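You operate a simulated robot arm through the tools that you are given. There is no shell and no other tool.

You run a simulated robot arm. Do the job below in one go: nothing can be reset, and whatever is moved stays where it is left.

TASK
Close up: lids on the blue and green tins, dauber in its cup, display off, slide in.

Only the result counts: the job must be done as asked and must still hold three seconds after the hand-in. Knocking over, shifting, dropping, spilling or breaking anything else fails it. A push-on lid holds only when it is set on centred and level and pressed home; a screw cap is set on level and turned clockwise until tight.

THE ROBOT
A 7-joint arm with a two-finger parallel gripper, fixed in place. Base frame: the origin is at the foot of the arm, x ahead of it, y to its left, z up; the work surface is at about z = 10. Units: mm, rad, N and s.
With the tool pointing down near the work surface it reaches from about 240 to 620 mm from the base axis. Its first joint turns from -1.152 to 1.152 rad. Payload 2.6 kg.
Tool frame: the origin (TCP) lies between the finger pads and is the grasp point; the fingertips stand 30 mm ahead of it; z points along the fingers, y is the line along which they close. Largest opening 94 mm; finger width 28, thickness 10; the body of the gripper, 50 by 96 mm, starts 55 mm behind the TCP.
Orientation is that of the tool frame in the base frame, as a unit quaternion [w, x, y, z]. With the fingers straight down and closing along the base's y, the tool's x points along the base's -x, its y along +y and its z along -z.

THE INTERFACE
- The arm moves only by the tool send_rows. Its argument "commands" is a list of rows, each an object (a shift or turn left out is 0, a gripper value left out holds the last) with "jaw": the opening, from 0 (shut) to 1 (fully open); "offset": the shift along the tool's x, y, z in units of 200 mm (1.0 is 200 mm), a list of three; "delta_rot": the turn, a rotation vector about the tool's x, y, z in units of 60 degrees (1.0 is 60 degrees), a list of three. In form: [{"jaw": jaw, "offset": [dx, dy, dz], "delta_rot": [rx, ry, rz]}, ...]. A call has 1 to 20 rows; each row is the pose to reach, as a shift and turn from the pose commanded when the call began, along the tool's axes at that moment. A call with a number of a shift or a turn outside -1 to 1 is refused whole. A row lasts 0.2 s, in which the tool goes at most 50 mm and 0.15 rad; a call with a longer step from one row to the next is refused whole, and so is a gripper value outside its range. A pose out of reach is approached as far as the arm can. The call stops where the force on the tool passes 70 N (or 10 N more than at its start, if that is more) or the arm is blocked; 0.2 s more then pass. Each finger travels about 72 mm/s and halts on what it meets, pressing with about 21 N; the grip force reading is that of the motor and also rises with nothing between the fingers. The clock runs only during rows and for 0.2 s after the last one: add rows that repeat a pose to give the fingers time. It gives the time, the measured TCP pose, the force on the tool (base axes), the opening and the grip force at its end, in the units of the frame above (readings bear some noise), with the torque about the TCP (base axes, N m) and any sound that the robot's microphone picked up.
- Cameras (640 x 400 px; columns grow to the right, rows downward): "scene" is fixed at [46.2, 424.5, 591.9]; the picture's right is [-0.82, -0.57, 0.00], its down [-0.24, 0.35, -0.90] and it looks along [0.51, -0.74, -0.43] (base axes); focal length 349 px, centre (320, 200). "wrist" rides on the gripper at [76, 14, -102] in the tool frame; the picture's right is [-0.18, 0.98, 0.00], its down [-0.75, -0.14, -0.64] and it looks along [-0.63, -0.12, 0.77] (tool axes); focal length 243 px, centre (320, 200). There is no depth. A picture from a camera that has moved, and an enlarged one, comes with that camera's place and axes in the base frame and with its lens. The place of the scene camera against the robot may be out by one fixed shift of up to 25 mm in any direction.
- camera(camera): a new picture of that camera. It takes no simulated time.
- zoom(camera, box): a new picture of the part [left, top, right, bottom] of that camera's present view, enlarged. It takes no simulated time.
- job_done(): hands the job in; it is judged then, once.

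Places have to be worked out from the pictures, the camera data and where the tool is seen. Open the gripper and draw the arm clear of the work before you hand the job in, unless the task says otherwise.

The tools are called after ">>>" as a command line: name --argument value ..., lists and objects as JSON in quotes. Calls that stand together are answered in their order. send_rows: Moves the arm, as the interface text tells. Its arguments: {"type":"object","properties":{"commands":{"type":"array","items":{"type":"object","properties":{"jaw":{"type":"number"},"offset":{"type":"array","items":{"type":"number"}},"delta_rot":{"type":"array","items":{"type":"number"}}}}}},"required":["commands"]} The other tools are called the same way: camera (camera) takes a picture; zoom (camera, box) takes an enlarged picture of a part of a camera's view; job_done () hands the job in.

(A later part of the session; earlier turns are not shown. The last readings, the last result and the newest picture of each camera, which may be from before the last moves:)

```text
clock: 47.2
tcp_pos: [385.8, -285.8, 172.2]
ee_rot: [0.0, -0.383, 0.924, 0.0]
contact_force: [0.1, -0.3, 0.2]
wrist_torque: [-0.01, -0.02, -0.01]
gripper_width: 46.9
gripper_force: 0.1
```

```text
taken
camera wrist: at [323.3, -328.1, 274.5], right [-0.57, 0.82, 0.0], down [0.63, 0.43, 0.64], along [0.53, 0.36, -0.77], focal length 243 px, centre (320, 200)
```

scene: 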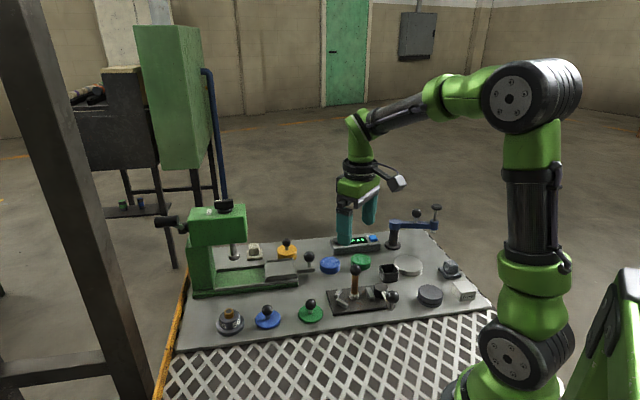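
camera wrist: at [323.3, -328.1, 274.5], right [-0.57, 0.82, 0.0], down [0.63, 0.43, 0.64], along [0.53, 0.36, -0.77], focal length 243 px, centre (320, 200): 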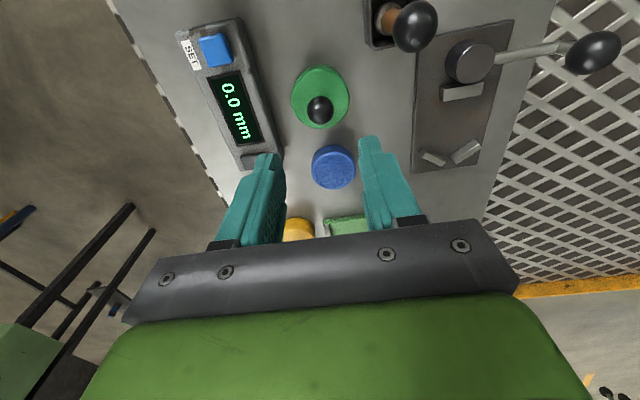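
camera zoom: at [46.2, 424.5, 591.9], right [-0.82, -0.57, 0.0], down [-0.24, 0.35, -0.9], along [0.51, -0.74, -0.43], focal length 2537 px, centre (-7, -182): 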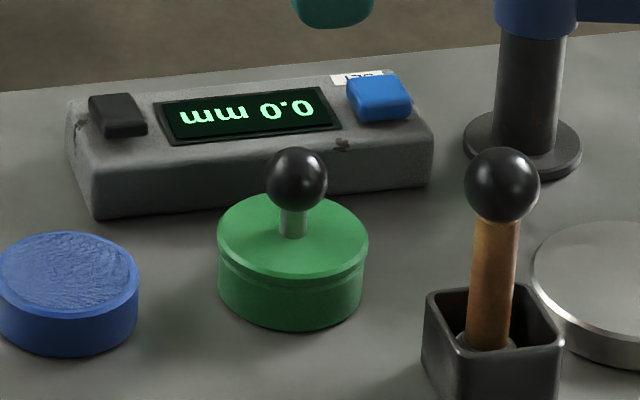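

The green lid is seated level, the dauber stands in its cup and everything nearby is undisturbed. Next is the blue lid at about (456,12); the move is long, so I split it into two calls.

>>> send_rows --commands '[{"jaw": 0.5, "offset": [-0.16, 0.1, -0.05]}, {"jaw": 0.5, "offset": [-0.32, 0.2, -0.05]}, {"jaw": 0.5, "offset": [-0.49, 0.3, -0.05]}, {"jaw": 0.5, "offset": [-0.65, 0.404, -0.05]}, {"jaw": 0.5, "offset": [-0.65, 0.404, -0.05]}]'

>>> send_rows --commands '[{"jaw": 0.5, "offset": [-0.16, 0.1, 0.0]}, {"jaw": 0.5, "offset": [-0.32, 0.2, 0.05]}, {"jaw": 0.5, "offset": [-0.49, 0.3, 0.12]}, {"jaw": 0.5, "offset": [-0.646, 0.4035, 0.2]}, {"jaw": 0.5, "offset": [-0.646, 0.4035, 0.27]}, {"jaw": 0.5, "offset": [-0.646, 0.4035, 0.27]}]'

>>> camera --camera "wrist"

>>> zoom --camera "wrist" --box '[250, 70, 390, 210]'

>>> zoom --camera "scene" --box '[190, 230, 350, 345]'

```text
clock: 48.4
tcp_pos: [421.9, -135.0, 181.7]
ee_rot: [0.0, -0.383, 0.924, -0.001]
contact_force: [0.2, -0.4, -0.7]
wrist_torque: [0.01, -0.01, -0.05]
gripper_width: 47.0
gripper_force: 0.2
```

```text
clock: 49.8
tcp_pos: [456.8, 12.4, 128.0]
ee_rot: [0.0, -0.382, 0.924, 0.0]
contact_force: [-0.4, -0.2, 0.0]
wrist_torque: [0.02, -0.01, 0.01]
gripper_width: 47.1
gripper_force: 0.2
```

```text
taken
camera wrist: at [394.0, -29.4, 231.0], right [-0.57, 0.82, 0.0], down [0.63, 0.43, 0.64], along [0.53, 0.36, -0.77], focal length 243 px, centre (320, 200)
```

wrist: 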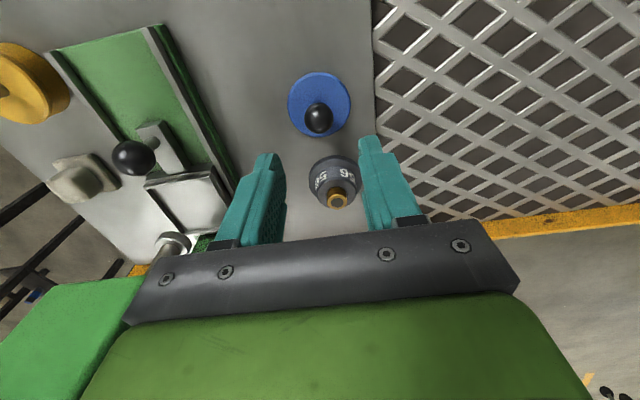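

```text
2.86 times, centred on (320, 140) of wrist
camera zoom: at [394.0, -29.4, 231.0], right [-0.57, 0.82, 0.0], down [0.63, 0.43, 0.64], along [0.53, 0.36, -0.77], focal length 693 px, centre (320, 371)
```

zoom: 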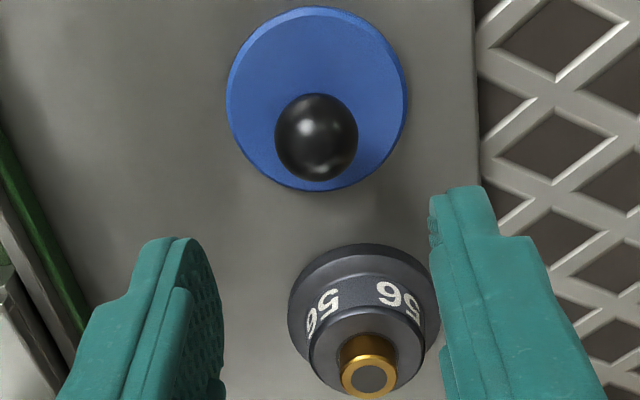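

```text
3.48 times, centred on (270, 288) of scene
camera zoom: at [46.2, 424.5, 591.9], right [-0.82, -0.57, 0.0], down [-0.24, 0.35, -0.9], along [0.51, -0.74, -0.43], focal length 1213 px, centre (494, -104)
```

zoom: 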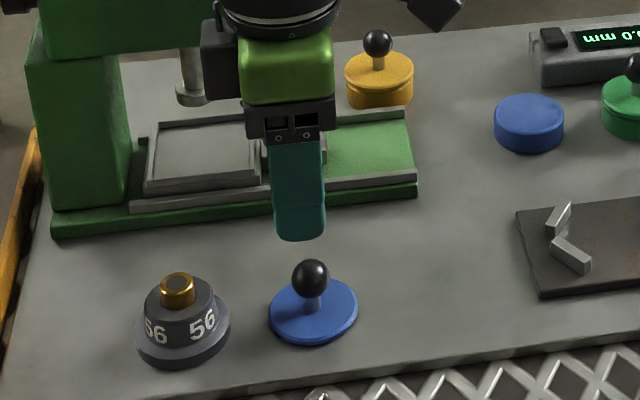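

The blue lid is about 1.7 mm off the tool axis. I correct, descend around the knob and stop just above the disc, with jaws narrowed like before.

>>> send_rows --commands '[{"jaw": 0.5, "offset": [0.0088, -0.0035, 0.15]}, {"jaw": 0.5, "offset": [0.0088, -0.0035, 0.3]}, {"jaw": 0.5, "offset": [0.0088, -0.0035, 0.38]}, {"jaw": 0.4, "offset": [0.0088, -0.0035, 0.38]}, {"jaw": 0.36, "offset": [0.0088, -0.0035, 0.4]}, {"jaw": 0.36, "offset": [0.0088, -0.0035, 0.405]}, {"jaw": 0.36, "offset": [0.0088, -0.0035, 0.405]}]'

>>> zoom --camera "wrist" --box '[250, 90, 390, 220]'

>>> zoom --camera "scene" --box '[230, 275, 310, 340]'

```text
clock: 51.4
tcp_pos: [455.9, 12.1, 48.5]
ee_rot: [0.0, -0.383, 0.924, 0.0]
contact_force: [0.6, 0.5, 0.1]
wrist_torque: [-0.01, 0.0, -0.02]
gripper_width: 33.8
gripper_force: 0.1
```

```text
3.08 times, centred on (320, 155) of wrist
camera zoom: at [391.5, -31.6, 151.6], right [-0.57, 0.82, 0.0], down [0.63, 0.43, 0.64], along [0.53, 0.36, -0.77], focal length 746 px, centre (320, 338)
```

zoom: 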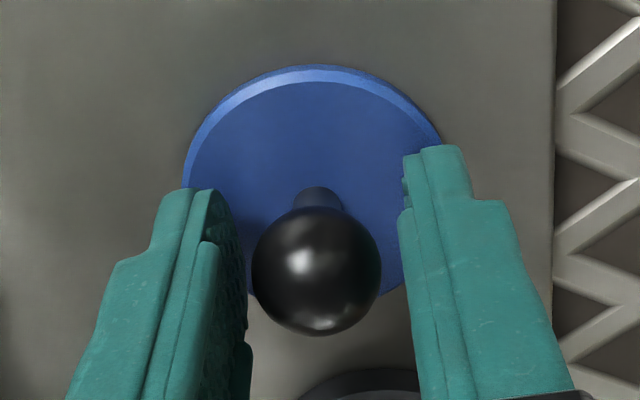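

```text
6.15 times, centred on (270, 308) of scene
camera zoom: at [46.2, 424.5, 591.9], right [-0.82, -0.57, 0.0], down [-0.24, 0.35, -0.9], along [0.51, -0.74, -0.43], focal length 2146 px, centre (628, -462)
```

zoom: 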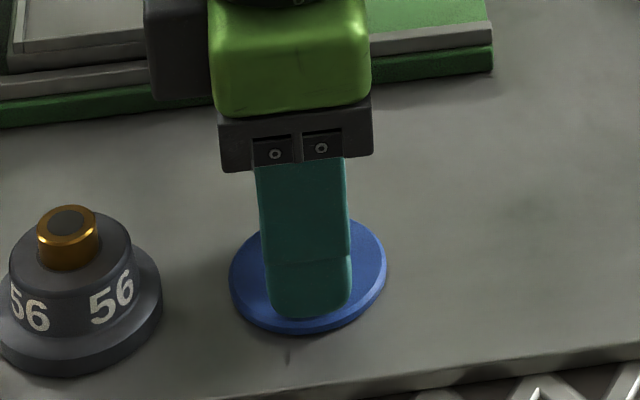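

The knob is centred on the tool. I lower the last 1.6 mm, to the same height that worked for the green lid, and close on the ball.

>>> send_rows --commands '[{"jaw": 0.36, "offset": [0, 0, 0.008]}, {"jaw": 0.25, "offset": [0, 0, 0.008]}, {"jaw": 0.1, "offset": [0, 0, 0.008]}, {"jaw": 0.1, "offset": [0, 0, 0.008]}, {"jaw": 0.1, "offset": [0, 0, 0.008]}]'

>>> zoom --camera "wrist" --box '[250, 90, 390, 220]'

```text
clock: 52.6
tcp_pos: [455.0, 10.3, 47.7]
ee_rot: [0.0, -0.383, 0.924, 0.0]
contact_force: [0.8, 0.6, 0.4]
wrist_torque: [-0.02, 0.01, 0.0]
gripper_width: 22.5
gripper_force: 20.9
```

```text
3.08 times, centred on (320, 155) of wrist
camera zoom: at [391.7, -31.8, 150.2], right [-0.57, 0.82, 0.0], down [0.63, 0.43, 0.64], along [0.53, 0.36, -0.77], focal length 746 px, centre (320, 338)
```

zoom: 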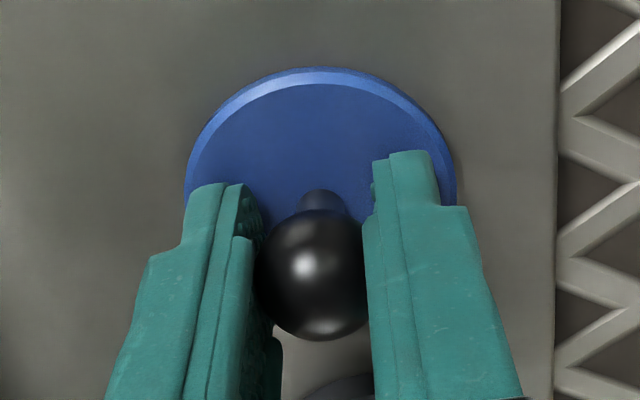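

The grip looks identical to the green lid's. I lift clear and carry it above the blue tin at about (448.5,-224.3), hovering high to see the tin past the lid.

>>> send_rows --commands '[{"jaw": 0.1, "offset": [0, 0, -0.05]}, {"jaw": 0.1, "offset": [0, 0, -0.25]}, {"jaw": 0.1, "offset": [0, 0, -0.49]}, {"jaw": 0.1, "offset": [0.04, -0.04, -0.7]}, {"jaw": 0.1, "offset": [0.15, -0.14, -0.85]}, {"jaw": 0.1, "offset": [0.3, -0.28, -0.9]}, {"jaw": 0.1, "offset": [0.46, -0.43, -0.9]}, {"jaw": 0.1, "offset": [0.62, -0.58, -0.9]}, {"jaw": 0.1, "offset": [0.77, -0.72, -0.9]}, {"jaw": 0.1, "offset": [0.853, -0.805, -0.9]}, {"jaw": 0.1, "offset": [0.853, -0.805, -0.9]}]'

>>> camera --camera "wrist"

>>> zoom --camera "wrist" --box '[260, 40, 380, 130]'

>>> zoom --camera "scene" --box '[270, 180, 390, 290]'

```text
clock: 55.0
tcp_pos: [450.2, -225.1, 227.5]
ee_rot: [0.0, -0.382, 0.924, 0.0]
contact_force: [-0.2, 0.3, -0.5]
wrist_torque: [0.02, -0.01, -0.01]
gripper_width: 22.3
gripper_force: 20.2
```

```text
taken
camera wrist: at [385.8, -267.4, 330.6], right [-0.57, 0.82, 0.0], down [0.63, 0.43, 0.64], along [0.53, 0.36, -0.77], focal length 243 px, centre (320, 200)
```

wrist: 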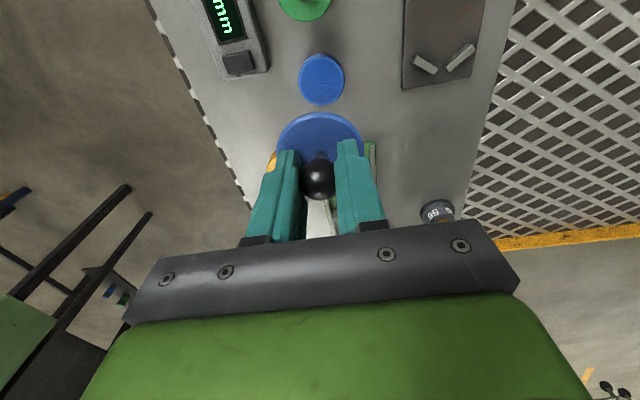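

```text
4.44 times, centred on (320, 85) of wrist
camera zoom: at [385.8, -267.4, 330.6], right [-0.57, 0.82, 0.0], down [0.63, 0.43, 0.64], along [0.53, 0.36, -0.77], focal length 1078 px, centre (320, 711)
```

zoom: 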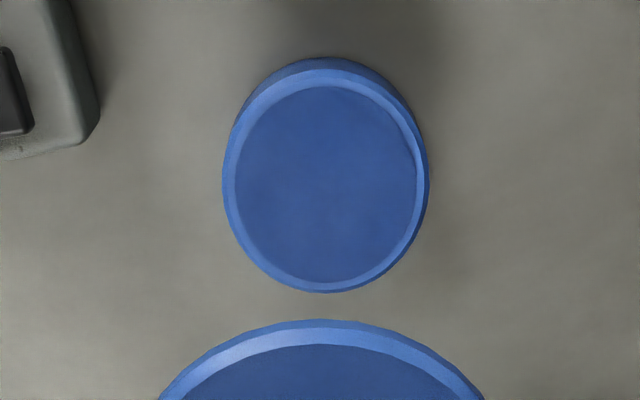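

```text
3.64 times, centred on (330, 235) of scene
camera zoom: at [46.3, 424.5, 591.9], right [-0.82, -0.57, 0.0], down [-0.24, 0.35, -0.9], along [0.51, -0.74, -0.43], focal length 1268 px, centre (284, 73)
```

zoom: 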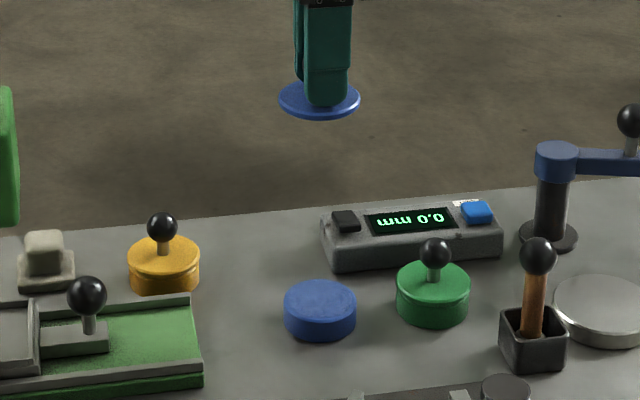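

Compared with the green tin's reference view, the blue tin is about 1.9 mm to the right and 1 mm back. I correct that and descend to 20 mm above the tin for a close check.

>>> send_rows --commands '[{"jaw": 0.1, "offset": [0.0032, 0.0103, 0.2]}, {"jaw": 0.1, "offset": [0.0032, 0.0103, 0.4]}, {"jaw": 0.1, "offset": [0.0032, 0.0103, 0.6]}, {"jaw": 0.1, "offset": [0.0032, 0.0103, 0.7]}, {"jaw": 0.1, "offset": [0.0032, 0.0103, 0.7]}]'

>>> zoom --camera "wrist" --box '[275, 85, 365, 140]'

>>> zoom --camera "scene" --box '[310, 240, 350, 275]'

>>> zoom --camera "wrist" --box '[250, 70, 390, 200]'

```text
clock: 56.2
tcp_pos: [446.8, -223.8, 88.2]
ee_rot: [0.0, -0.383, 0.924, 0.0]
contact_force: [1.0, -1.2, -0.5]
wrist_torque: [0.01, 0.04, 0.03]
gripper_width: 22.3
gripper_force: 21.0
```

```text
7.11 times, centred on (320, 112) of wrist
camera zoom: at [382.6, -266.3, 190.0], right [-0.57, 0.82, 0.0], down [0.63, 0.43, 0.64], along [0.53, 0.36, -0.77], focal length 1725 px, centre (320, 822)
```

zoom: 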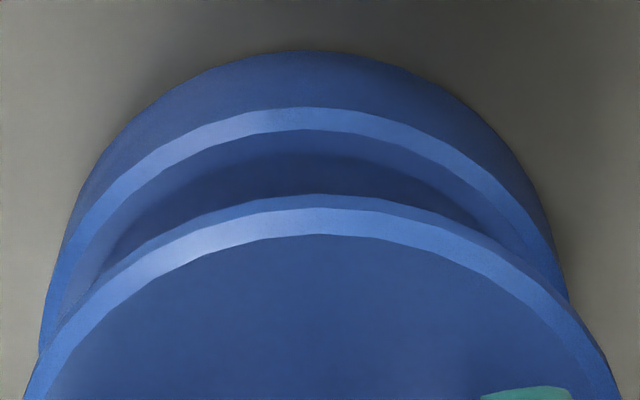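

```text
11.43 times, centred on (330, 258) of scene
camera zoom: at [46.3, 424.5, 591.9], right [-0.82, -0.57, 0.0], down [-0.24, 0.35, -0.9], along [0.51, -0.74, -0.43], focal length 3986 px, centre (206, -457)
```

zoom: 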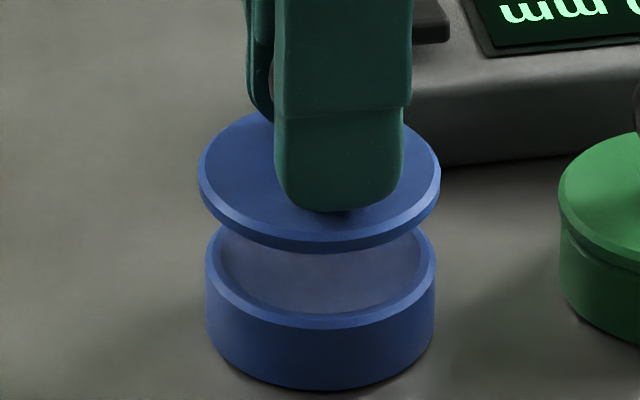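

```text
3.08 times, centred on (320, 135) of wrist
camera zoom: at [382.6, -266.3, 190.0], right [-0.57, 0.82, 0.0], down [0.63, 0.43, 0.64], along [0.53, 0.36, -0.77], focal length 746 px, centre (320, 400)
```

zoom: 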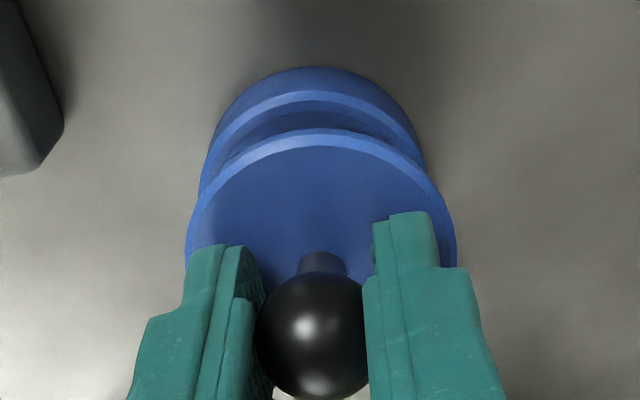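

The close view shows the lid about 1.4 mm off in the closing direction. I shift tool y by -1.4 mm and lower to a small gap, where perspective errors vanish, to check again.

>>> send_rows --commands '[{"jaw": 0.1, "offset": [0, -0.007, 0]}, {"jaw": 0.1, "offset": [0, -0.007, 0.05]}, {"jaw": 0.1, "offset": [0, -0.007, 0.085]}, {"jaw": 0.1, "offset": [0, -0.007, 0.085]}]'

>>> zoom --camera "wrist" --box '[275, 85, 365, 140]'

>>> zoom --camera "scene" --box '[310, 240, 350, 275]'

```text
clock: 57.2
tcp_pos: [448.0, -223.9, 69.9]
ee_rot: [0.001, -0.383, 0.924, 0.0]
contact_force: [1.1, -0.2, -1.3]
wrist_torque: [0.02, -0.03, 0.0]
gripper_width: 22.6
gripper_force: 20.8
```

```text
7.11 times, centred on (320, 112) of wrist
camera zoom: at [383.7, -266.8, 172.5], right [-0.57, 0.82, 0.0], down [0.63, 0.43, 0.64], along [0.53, 0.36, -0.77], focal length 1725 px, centre (320, 822)
```

zoom: 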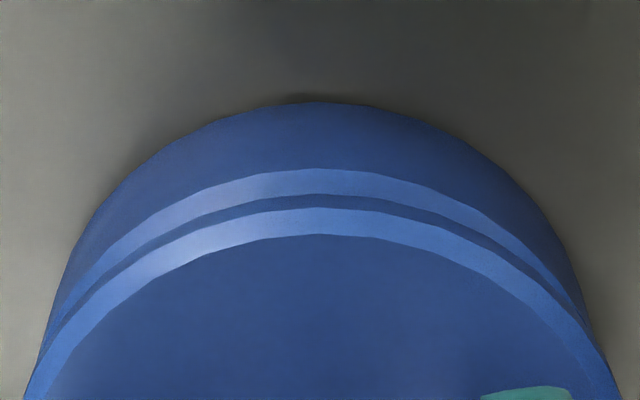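

```text
11.43 times, centred on (330, 258) of scene
camera zoom: at [46.3, 424.5, 591.9], right [-0.82, -0.57, 0.0], down [-0.24, 0.35, -0.9], along [0.51, -0.74, -0.43], focal length 3986 px, centre (206, -457)
```

zoom: 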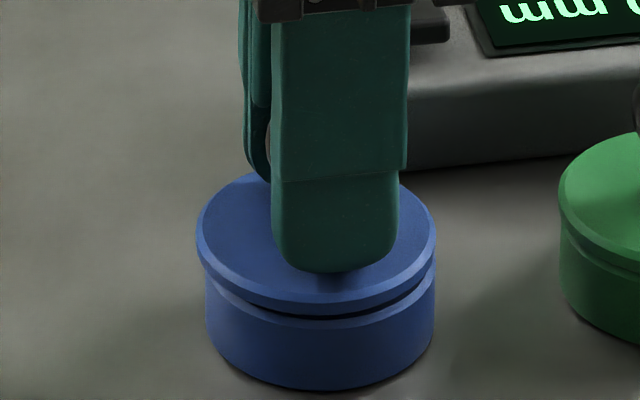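

Scene silhouettes show the lid about 1.1 mm too far along +s, with lateral alignment good. I shift tool x by +1.0 mm and lower to near contact for one more check.

>>> send_rows --commands '[{"jaw": 0.1, "offset": [0.005, 0, 0]}, {"jaw": 0.1, "offset": [0.005, 0, 0.01]}, {"jaw": 0.1, "offset": [0.005, 0, 0.017]}, {"jaw": 0.1, "offset": [0.005, 0, 0.017]}]'

>>> zoom --camera "wrist" --box '[275, 85, 365, 140]'

>>> zoom --camera "scene" --box '[310, 240, 350, 275]'

```text
clock: 58.2
tcp_pos: [446.4, -226.7, 67.5]
ee_rot: [0.0, -0.382, 0.924, 0.0]
contact_force: [-12.7, 2.4, 19.1]
wrist_torque: [0.04, 0.17, 0.05]
gripper_width: 22.7
gripper_force: 21.0
heard: snap
```

```text
7.11 times, centred on (320, 112) of wrist
camera zoom: at [382.8, -267.5, 170.8], right [-0.56, 0.83, 0.0], down [0.63, 0.43, 0.64], along [0.53, 0.36, -0.77], focal length 1725 px, centre (320, 822)
```

zoom: 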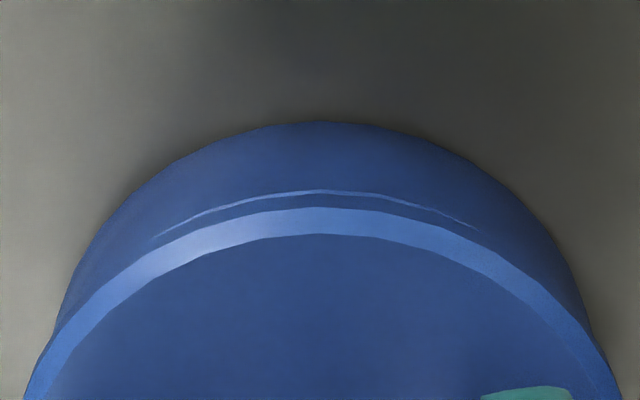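

```text
11.43 times, centred on (330, 258) of scene
camera zoom: at [46.1, 424.6, 591.9], right [-0.82, -0.57, 0.0], down [-0.24, 0.35, -0.9], along [0.51, -0.74, -0.43], focal length 3986 px, centre (206, -457)
```

zoom: 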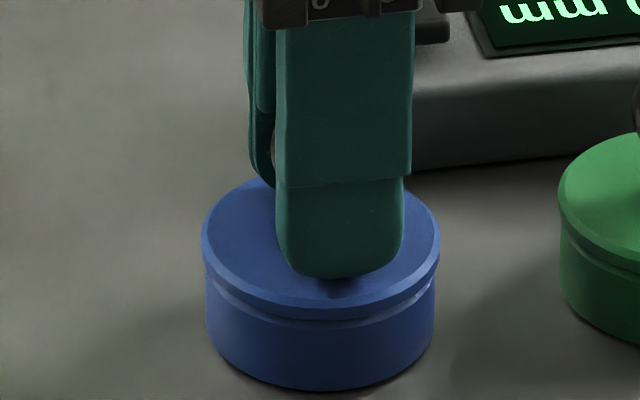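

It snapped on, and the silhouettes are concentric now. I free the knob and press down with both tips on the disc to confirm it's home, as for the green one.

>>> send_rows --commands '[{"jaw": 0.15, "offset": [0, 0, -0.004]}, {"jaw": 0.33, "offset": [0, 0, -0.004]}, {"jaw": 0.33, "offset": [0, 0, -0.004]}, {"jaw": 0.33, "offset": [0, 0, -0.004]}, {"jaw": 0.33, "offset": [0, 0, 0.004]}, {"jaw": 0.33, "offset": [0, 0, 0.01]}, {"jaw": 0.33, "offset": [0, 0, 0.01]}]'

>>> zoom --camera "scene" --box '[310, 240, 350, 275]'

```text
clock: 59.8
tcp_pos: [446.1, -225.2, 66.7]
ee_rot: [0.0, -0.382, 0.924, 0.0]
contact_force: [-17.0, 5.2, 30.5]
wrist_torque: [0.17, 0.56, 0.01]
gripper_width: 31.1
gripper_force: 0.0
```

```text
11.43 times, centred on (330, 258) of scene
camera zoom: at [46.1, 424.6, 591.9], right [-0.82, -0.57, 0.0], down [-0.24, 0.35, -0.9], along [0.51, -0.74, -0.43], focal length 3986 px, centre (206, -457)
```

zoom: 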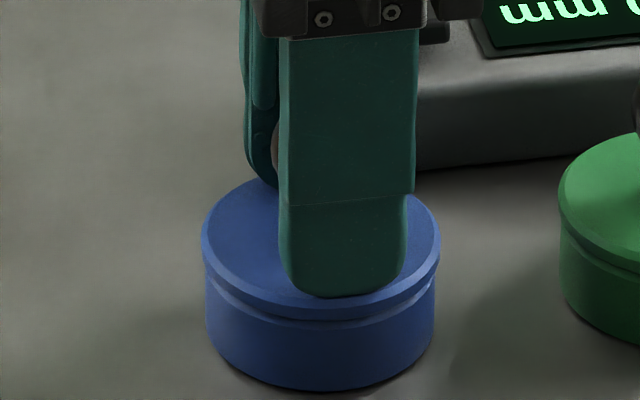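

The blue lid holds level under 30 N with no further travel. I unload, open wide and rise clear.

>>> send_rows --commands '[{"jaw": 0.33, "offset": [0, 0, -0.014]}, {"jaw": 0.5, "offset": [0, 0, -0.018]}, {"jaw": 0.5, "offset": [0, 0, -0.018]}, {"jaw": 0.5, "offset": [0, 0, -0.018]}, {"jaw": 0.5, "offset": [0, 0, -0.15]}, {"jaw": 0.5, "offset": [0, 0, -0.35]}, {"jaw": 0.5, "offset": [0, 0, -0.5]}, {"jaw": 0.5, "offset": [0, 0, -0.5]}]'

>>> zoom --camera "scene" --box '[300, 220, 400, 290]'

>>> camera --camera "wrist"

```text
clock: 61.6
tcp_pos: [445.7, -221.9, 165.3]
ee_rot: [0.0, -0.383, 0.924, -0.001]
contact_force: [-0.5, -0.4, -1.2]
wrist_torque: [0.03, 0.03, -0.04]
gripper_width: 46.9
gripper_force: 0.0
```

```text
5.71 times, centred on (350, 255) of scene
camera zoom: at [46.2, 424.5, 591.9], right [-0.82, -0.57, 0.0], down [-0.24, 0.35, -0.9], along [0.51, -0.74, -0.43], focal length 1993 px, centre (149, -114)
```

zoom: 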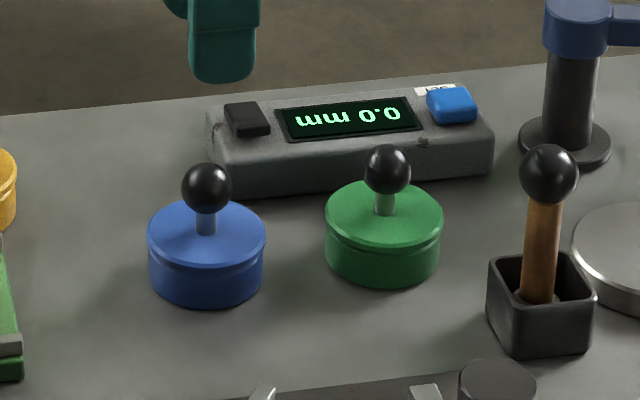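

```text
taken
camera wrist: at [382.9, -265.1, 268.8], right [-0.57, 0.82, 0.0], down [0.63, 0.43, 0.64], along [0.53, 0.36, -0.77], focal length 243 px, centre (320, 200)
```

wrist: 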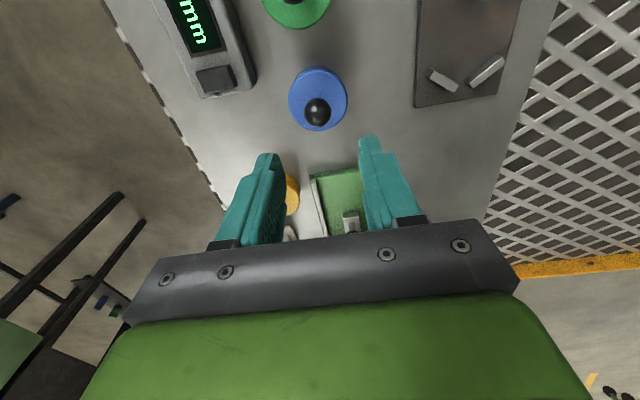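

Both lids are on and level. Next is the display: one key is the blue one marked SET, so I take the unmarked black key at about (480,-312) as the power key. I close the fingers and hover above it to look closely.

>>> send_rows --commands '[{"jaw": 0.3, "offset": [0.06, -0.14, 0.0]}, {"jaw": 0.15, "offset": [0.12, -0.28, 0.05]}, {"jaw": 0.0, "offset": [0.191, -0.4285, 0.1]}, {"jaw": 0.0, "offset": [0.191, -0.4285, 0.175]}, {"jaw": 0.0, "offset": [0.191, -0.4285, 0.175]}, {"jaw": 0.0, "offset": [0.191, -0.4285, 0.175]}]'

>>> camera --camera "wrist"

>>> zoom --camera "wrist" --box '[250, 50, 390, 170]'

>>> zoom --camera "scene" --box '[310, 190, 400, 260]'

```text
clock: 63.0
tcp_pos: [481.4, -312.8, 129.5]
ee_rot: [0.0, -0.382, 0.924, -0.001]
contact_force: [0.3, -0.5, 0.1]
wrist_torque: [-0.02, -0.01, -0.01]
gripper_width: 0.2
gripper_force: 20.6
```

```text
taken
camera wrist: at [416.9, -354.4, 232.4], right [-0.57, 0.82, 0.0], down [0.63, 0.43, 0.64], along [0.53, 0.36, -0.77], focal length 243 px, centre (320, 200)
```

wrist: 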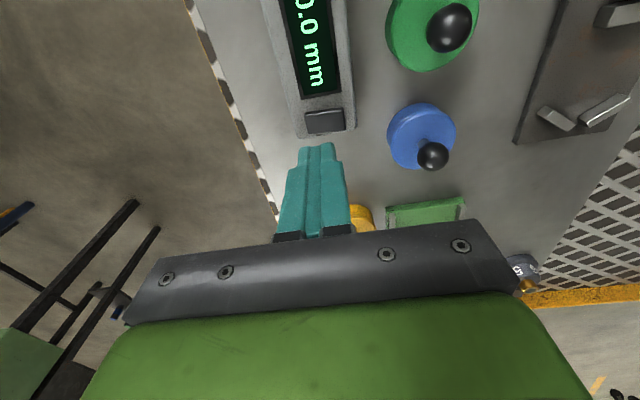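

```text
3.33 times, centred on (320, 110) of wrist
camera zoom: at [416.9, -354.4, 232.4], right [-0.57, 0.82, 0.0], down [0.63, 0.43, 0.64], along [0.53, 0.36, -0.77], focal length 809 px, centre (320, 500)
```

zoom: 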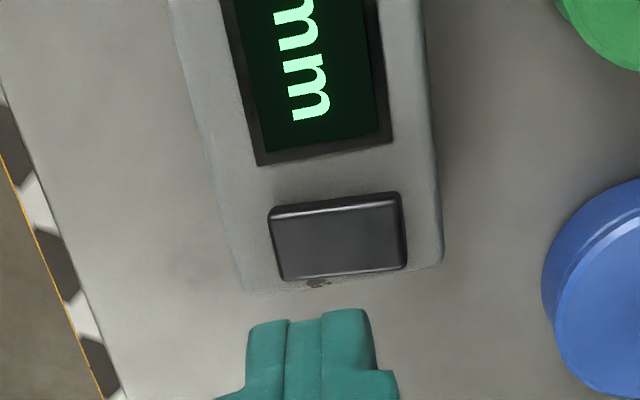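

```text
5.71 times, centred on (355, 225) of scene
camera zoom: at [46.3, 424.5, 591.9], right [-0.82, -0.57, 0.0], down [-0.24, 0.35, -0.9], along [0.51, -0.74, -0.43], focal length 1993 px, centre (120, 57)
```

zoom: 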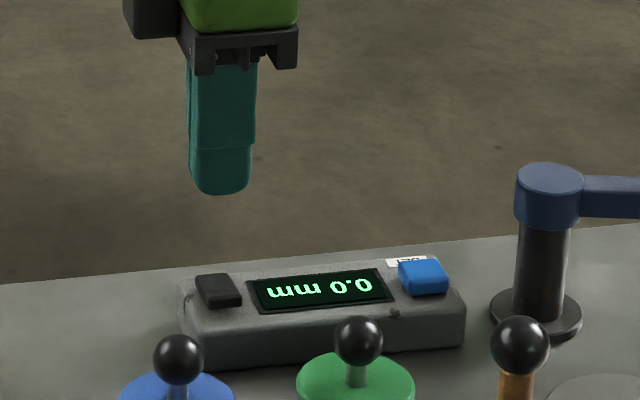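

The black key's top is about 5 mm to the right of the tool axis. I correct and lower to just above it.

>>> send_rows --commands '[{"jaw": 0.0, "offset": [-0.01, 0.023, 0.1]}, {"jaw": 0.0, "offset": [-0.01, 0.023, 0.2]}, {"jaw": 0.0, "offset": [-0.01, 0.023, 0.25]}, {"jaw": 0.0, "offset": [-0.01, 0.023, 0.25]}]'

>>> zoom --camera "wrist" --box '[250, 70, 390, 190]'

>>> zoom --camera "scene" --box '[320, 210, 390, 260]'

```text
clock: 64.0
tcp_pos: [478.2, -308.0, 79.4]
ee_rot: [-0.001, -0.382, 0.924, 0.0]
contact_force: [-0.1, 0.8, -0.3]
wrist_torque: [-0.01, 0.01, 0.01]
gripper_width: 0.0
gripper_force: 21.3
```

```text
3.33 times, centred on (320, 130) of wrist
camera zoom: at [414.7, -349.7, 181.9], right [-0.57, 0.82, 0.0], down [0.63, 0.43, 0.64], along [0.53, 0.36, -0.77], focal length 809 px, centre (320, 433)
```

zoom: 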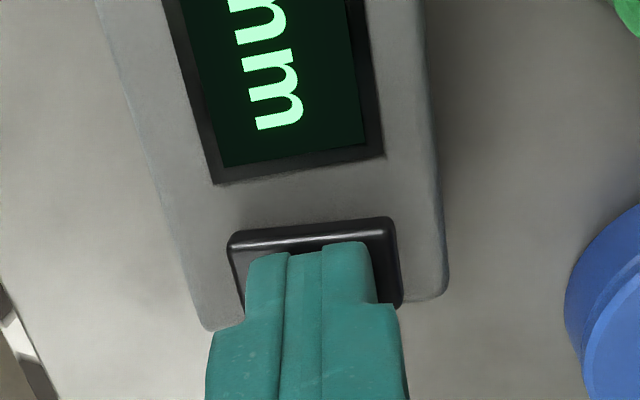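

```text
8.00 times, centred on (355, 235) of scene
camera zoom: at [46.2, 424.5, 591.9], right [-0.82, -0.57, 0.0], down [-0.24, 0.35, -0.9], along [0.51, -0.74, -0.43], focal length 2790 px, centre (40, -80)
```

zoom: 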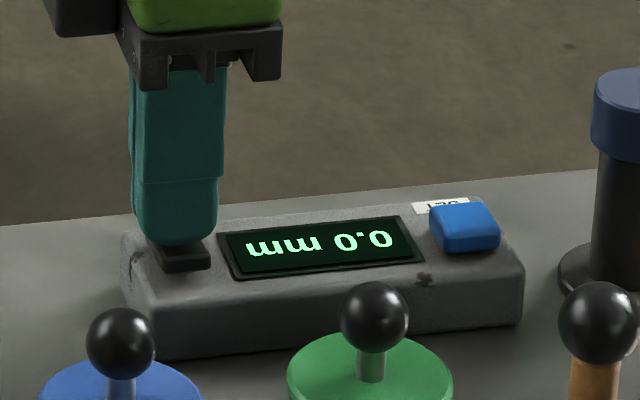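

The closed tips are centred over the black key, with roughly 10 mm left. I lower to near contact, then press in small steps and listen for the click.

>>> send_rows --commands '[{"jaw": 0.0, "offset": [0, 0, 0.02]}, {"jaw": 0.0, "offset": [0, 0, 0.035]}, {"jaw": 0.0, "offset": [0, 0, 0.035]}]'

>>> zoom --camera "scene" --box '[320, 210, 390, 260]'

```text
clock: 64.8
tcp_pos: [478.3, -307.3, 76.1]
ee_rot: [0.002, -0.381, 0.924, -0.002]
contact_force: [-18.3, 9.2, 37.8]
wrist_torque: [0.12, 0.88, -0.18]
gripper_width: 0.0
gripper_force: 20.9
```

```text
8.00 times, centred on (355, 235) of scene
camera zoom: at [46.0, 424.7, 591.8], right [-0.82, -0.57, 0.0], down [-0.24, 0.35, -0.9], along [0.51, -0.74, -0.43], focal length 2790 px, centre (40, -80)
```

zoom: 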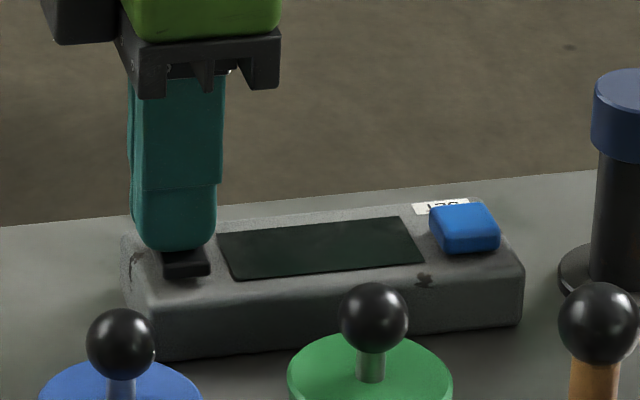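

The display has gone dark. I back straight up off the key and check that it stays off and the box hasn't shifted.

>>> send_rows --commands '[{"jaw": 0.0, "offset": [0, 0, -0.02]}, {"jaw": 0.0, "offset": [0, 0, -0.1]}, {"jaw": 0.0, "offset": [0, 0, -0.3]}, {"jaw": 0.0, "offset": [0, 0, -0.5]}, {"jaw": 0.0, "offset": [0, 0, -0.5]}]'

>>> camera --camera "scene"

>>> zoom --camera "scene" --box '[310, 210, 410, 280]'

>>> camera --camera "wrist"

```text
clock: 66.0
tcp_pos: [479.4, -307.6, 172.0]
ee_rot: [0.0, -0.383, 0.924, 0.0]
contact_force: [0.1, 0.4, -0.5]
wrist_torque: [0.0, 0.0, 0.0]
gripper_width: 0.1
gripper_force: 21.1
```

```text
taken
```

scene: 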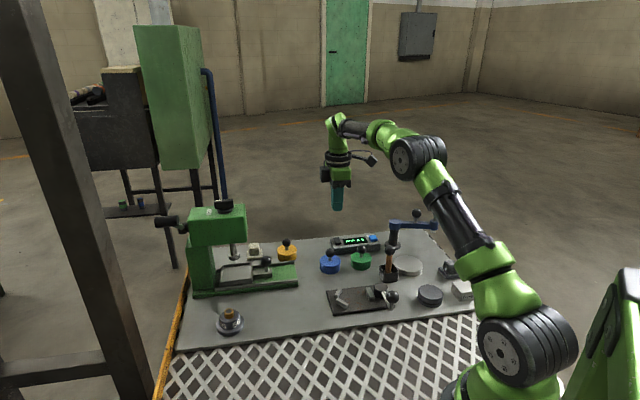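

```text
5.71 times, centred on (360, 245) of scene
camera zoom: at [46.2, 424.5, 591.9], right [-0.82, -0.57, 0.0], down [-0.24, 0.35, -0.9], along [0.51, -0.74, -0.43], focal length 1993 px, centre (91, -57)
```

zoom: 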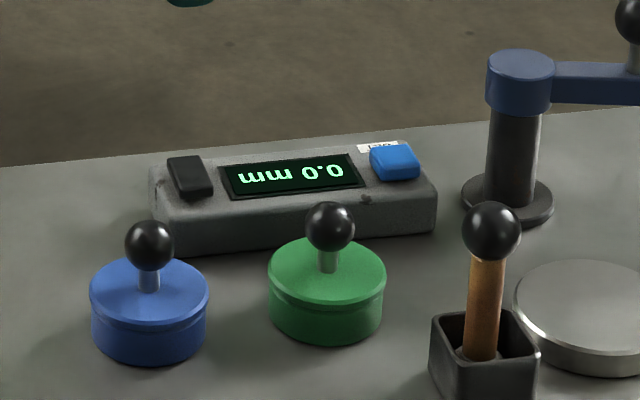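

```text
taken
camera wrist: at [416.6, -349.8, 275.1], right [-0.57, 0.82, 0.0], down [0.63, 0.43, 0.64], along [0.53, 0.36, -0.77], focal length 243 px, centre (320, 200)
```

wrist: 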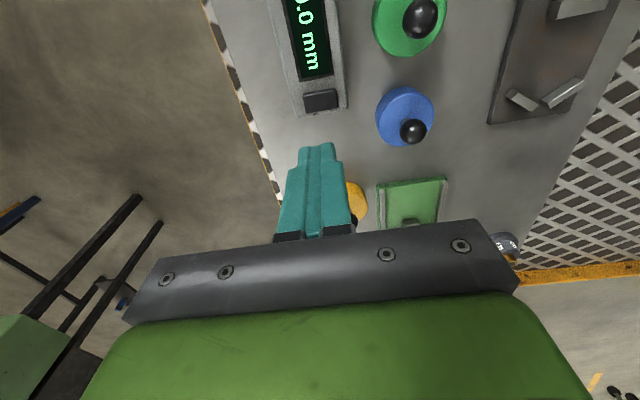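

The display lit up again after release, and the black key now looks tilted, so it may be a rocker. I zoom in to understand it.

>>> zoom --camera "scene" --box '[325, 225, 365, 255]'

>>> zoom --camera "wrist" --box '[270, 60, 370, 130]'

>>> zoom --camera "scene" --box '[355, 225, 395, 255]'

```text
13.33 times, centred on (345, 240) of scene
camera zoom: at [46.2, 424.5, 591.9], right [-0.82, -0.57, 0.0], down [-0.24, 0.35, -0.9], along [0.51, -0.74, -0.43], focal length 4651 px, centre (-13, -333)
```

zoom: 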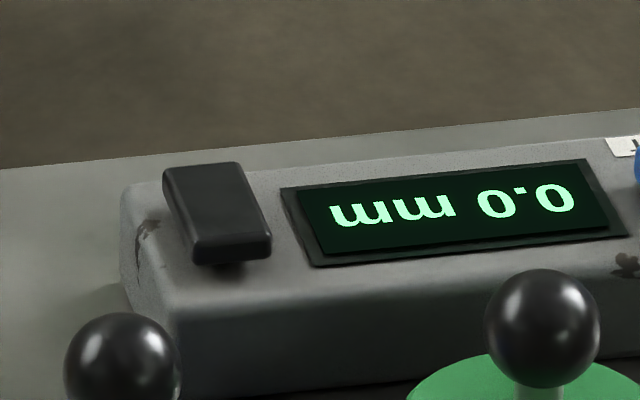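

```text
5.71 times, centred on (320, 95) of wrist
camera zoom: at [416.6, -349.8, 275.1], right [-0.57, 0.82, 0.0], down [0.63, 0.43, 0.64], along [0.53, 0.36, -0.77], focal length 1386 px, centre (320, 800)
```

zoom: 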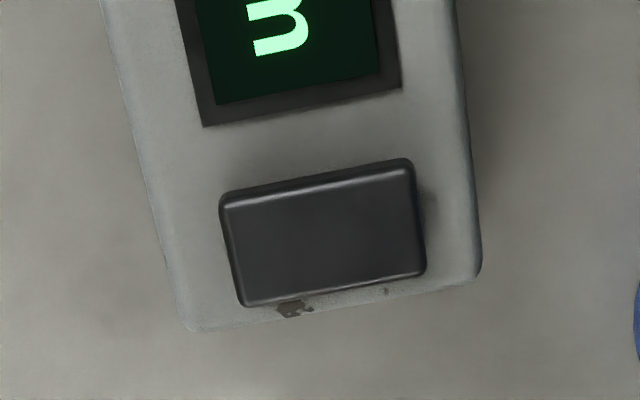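

```text
13.33 times, centred on (375, 240) of scene
camera zoom: at [46.2, 424.5, 591.9], right [-0.82, -0.57, 0.0], down [-0.24, 0.35, -0.9], along [0.51, -0.74, -0.43], focal length 4651 px, centre (-413, -333)
```

zoom: 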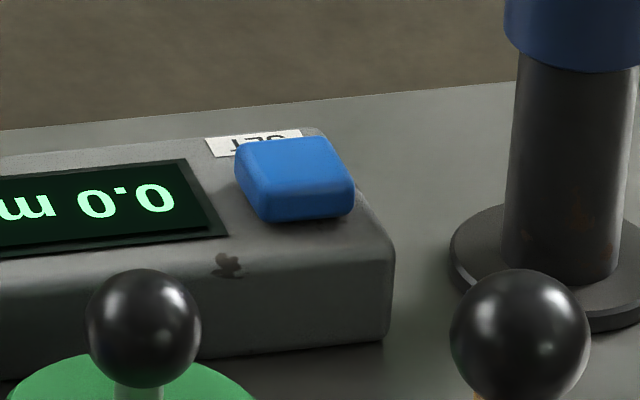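

The key is a rocker: originally its near side was raised, and now its far side looks raised, yet the display shows lit. I hold still briefly to see whether the display state settles.

>>> send_rows --commands '[{"jaw": 0.0, "offset": [0, 0, 0]}, {"jaw": 0.0, "offset": [0, 0, 0]}, {"jaw": 0.0, "offset": [0, 0, 0]}]'

>>> zoom --camera "scene" --box '[325, 225, 385, 260]'

>>> zoom --camera "wrist" --box '[270, 0, 370, 130]'

```text
clock: 66.8
tcp_pos: [480.9, -307.6, 172.7]
ee_rot: [0.0, -0.383, 0.924, 0.0]
contact_force: [0.0, 0.2, 0.6]
wrist_torque: [0.0, -0.02, 0.0]
gripper_width: 0.0
gripper_force: 21.3
```

```text
10.67 times, centred on (355, 242) of scene
camera zoom: at [46.2, 424.5, 591.9], right [-0.82, -0.57, 0.0], down [-0.24, 0.35, -0.9], along [0.51, -0.74, -0.43], focal length 3721 px, centre (-53, -253)
```

zoom: 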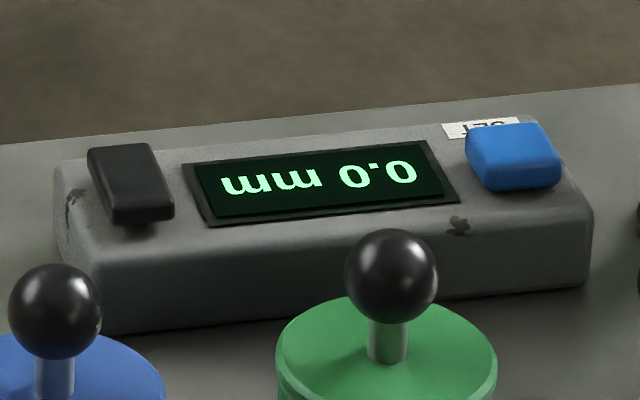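

```text
3.08 times, centred on (320, 65) of wrist
camera zoom: at [416.6, -349.8, 274.9], right [-0.57, 0.82, 0.0], down [0.63, 0.43, 0.64], along [0.53, 0.36, -0.77], focal length 746 px, centre (320, 615)
```

zoom: 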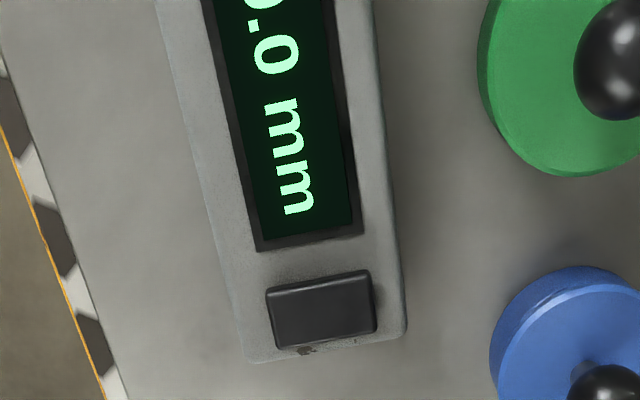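

The key's edges now run parallel to the screen edge (level), whereas before the press its near side was raised about 5 mm. I lower for a closer view of the switch to understand its positions.

>>> send_rows --commands '[{"jaw": 0.0, "offset": [-0.08, 0, 0.1]}, {"jaw": 0.0, "offset": [-0.12, 0, 0.25]}, {"jaw": 0.0, "offset": [-0.12, 0, 0.25]}]'

>>> zoom --camera "wrist" --box '[270, 40, 370, 120]'

>>> zoom --camera "scene" --box '[328, 228, 352, 252]'

```text
clock: 67.6
tcp_pos: [497.3, -291.3, 123.1]
ee_rot: [0.0, -0.384, 0.923, 0.0]
contact_force: [-0.3, 0.5, 0.6]
wrist_torque: [-0.01, -0.04, -0.01]
gripper_width: 0.2
gripper_force: 20.9
```

```text
5.00 times, centred on (320, 80) of wrist
camera zoom: at [432.9, -333.3, 225.3], right [-0.57, 0.82, 0.0], down [0.63, 0.43, 0.64], along [0.53, 0.36, -0.77], focal length 1213 px, centre (320, 800)
```

zoom: 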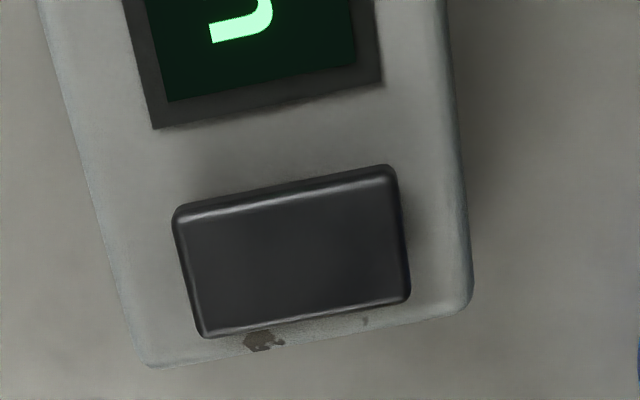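

```text
16.00 times, centred on (340, 240) of scene
camera zoom: at [46.2, 424.5, 591.9], right [-0.82, -0.57, 0.0], down [-0.24, 0.35, -0.9], along [0.51, -0.74, -0.43], focal length 5581 px, centre (0, -440)
```

zoom: 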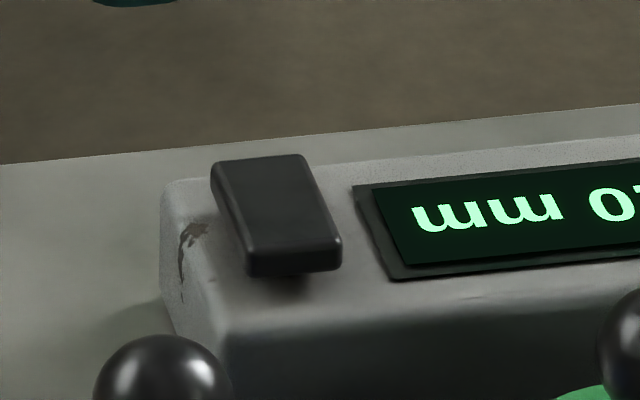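

The rocker sits level now; it was tilted near-side-up when on, and a flat press only brought it to level. I'll press only its near half (toward the tins) so the far half can rise. I move over that end and lower to just above it.

>>> send_rows --commands '[{"jaw": 0.0, "offset": [0.07, 0.035, 0.0]}, {"jaw": 0.0, "offset": [0.135, 0.068, 0.0]}, {"jaw": 0.0, "offset": [0.135, 0.068, 0.1]}, {"jaw": 0.0, "offset": [0.135, 0.068, 0.19]}, {"jaw": 0.0, "offset": [0.135, 0.068, 0.19]}]'

>>> zoom --camera "wrist" --box '[250, 70, 390, 190]'

>>> zoom --camera "scene" --box '[320, 215, 370, 255]'

```text
clock: 68.8
tcp_pos: [467.6, -300.2, 85.5]
ee_rot: [0.0, -0.383, 0.924, 0.0]
contact_force: [0.2, -0.6, -0.5]
wrist_torque: [0.01, -0.02, 0.01]
gripper_width: 0.1
gripper_force: 21.1
```

```text
3.33 times, centred on (320, 130) of wrist
camera zoom: at [404.2, -341.9, 187.5], right [-0.56, 0.83, 0.0], down [0.63, 0.43, 0.64], along [0.53, 0.36, -0.77], focal length 809 px, centre (320, 433)
```

zoom: 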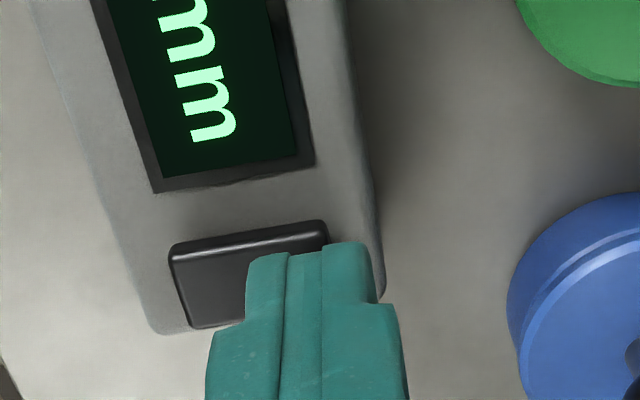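

```text
10.00 times, centred on (345, 235) of scene
camera zoom: at [46.2, 424.5, 591.9], right [-0.82, -0.57, 0.0], down [-0.24, 0.35, -0.9], along [0.51, -0.74, -0.43], focal length 3488 px, centre (70, -150)
```

zoom: 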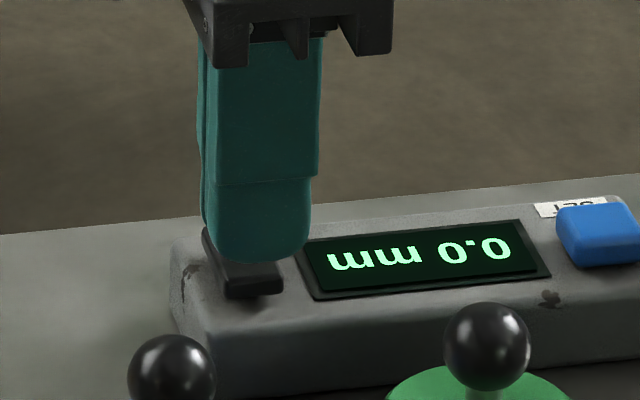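

The tips are over the near half of the key. I shift 4 mm away from the screen bezel and press down in small steps, checking the display.

>>> send_rows --commands '[{"jaw": 0.0, "offset": [-0.02, 0, 0.01]}, {"jaw": 0.0, "offset": [-0.02, 0, 0.03]}, {"jaw": 0.0, "offset": [-0.02, 0, 0.04]}, {"jaw": 0.0, "offset": [-0.02, 0, 0.04]}]'

>>> zoom --camera "scene" --box '[320, 215, 370, 255]'

```text
clock: 69.8
tcp_pos: [469.2, -296.6, 77.0]
ee_rot: [0.0, -0.382, 0.924, 0.0]
contact_force: [-0.5, -0.3, 0.6]
wrist_torque: [0.01, -0.03, 0.02]
gripper_width: 0.3
gripper_force: 20.9
```

```text
10.00 times, centred on (345, 235) of scene
camera zoom: at [46.2, 424.5, 591.9], right [-0.82, -0.57, 0.0], down [-0.24, 0.35, -0.9], along [0.51, -0.74, -0.43], focal length 3488 px, centre (70, -150)
```

zoom: 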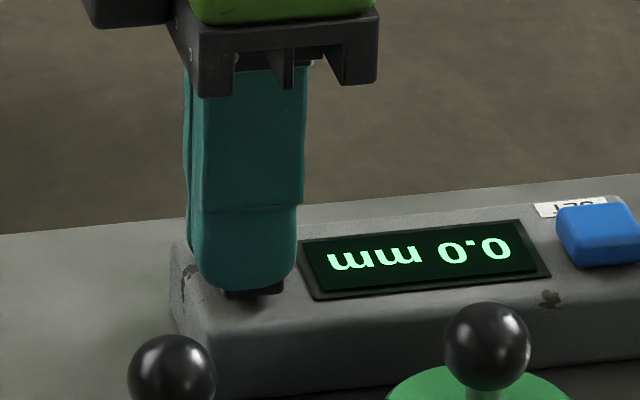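

>>> send_rows --commands '[{"jaw": 0.0, "offset": [0, 0, 0.007]}, {"jaw": 0.0, "offset": [0, 0, 0.014]}, {"jaw": 0.0, "offset": [0, 0, 0.014]}]'

>>> zoom --camera "scene" --box '[320, 215, 370, 255]'

```text
clock: 70.6
tcp_pos: [470.2, -296.0, 75.2]
ee_rot: [0.0, -0.382, 0.924, 0.001]
contact_force: [-18.6, 12.8, 19.2]
wrist_torque: [0.18, 0.44, -0.1]
gripper_width: 0.0
gripper_force: 20.6
```

```text
10.00 times, centred on (345, 235) of scene
camera zoom: at [46.1, 424.6, 591.9], right [-0.82, -0.57, 0.0], down [-0.24, 0.35, -0.9], along [0.51, -0.74, -0.43], focal length 3488 px, centre (70, -150)
```

zoom: 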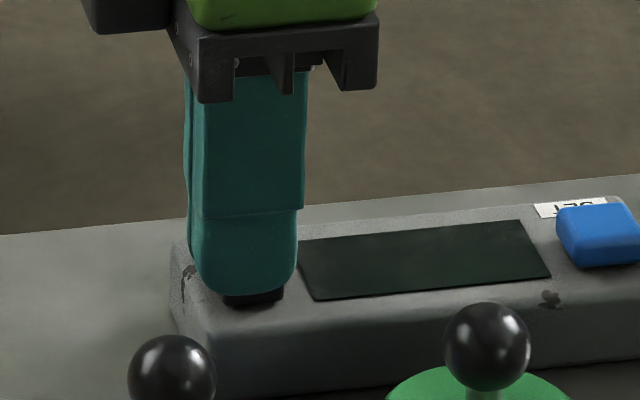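

The display is off while I press at 19 N. I release very gradually to see exactly when, or if, it comes back on.

>>> send_rows --commands '[{"jaw": 0.0, "offset": [0, 0, -0.006]}, {"jaw": 0.0, "offset": [0, 0, -0.006]}]'

>>> zoom --camera "scene" --box '[320, 215, 370, 255]'

```text
clock: 71.2
tcp_pos: [469.6, -296.2, 75.1]
ee_rot: [0.001, -0.382, 0.924, 0.001]
contact_force: [-10.5, 10.6, 12.3]
wrist_torque: [0.21, 0.31, -0.08]
gripper_width: 0.1
gripper_force: 21.7
```

```text
10.00 times, centred on (345, 235) of scene
camera zoom: at [46.2, 424.6, 591.9], right [-0.82, -0.57, 0.0], down [-0.24, 0.35, -0.9], along [0.51, -0.74, -0.43], focal length 3488 px, centre (70, -150)
```

zoom: 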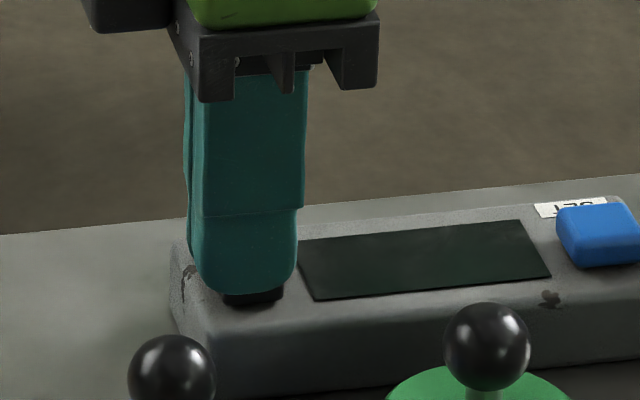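

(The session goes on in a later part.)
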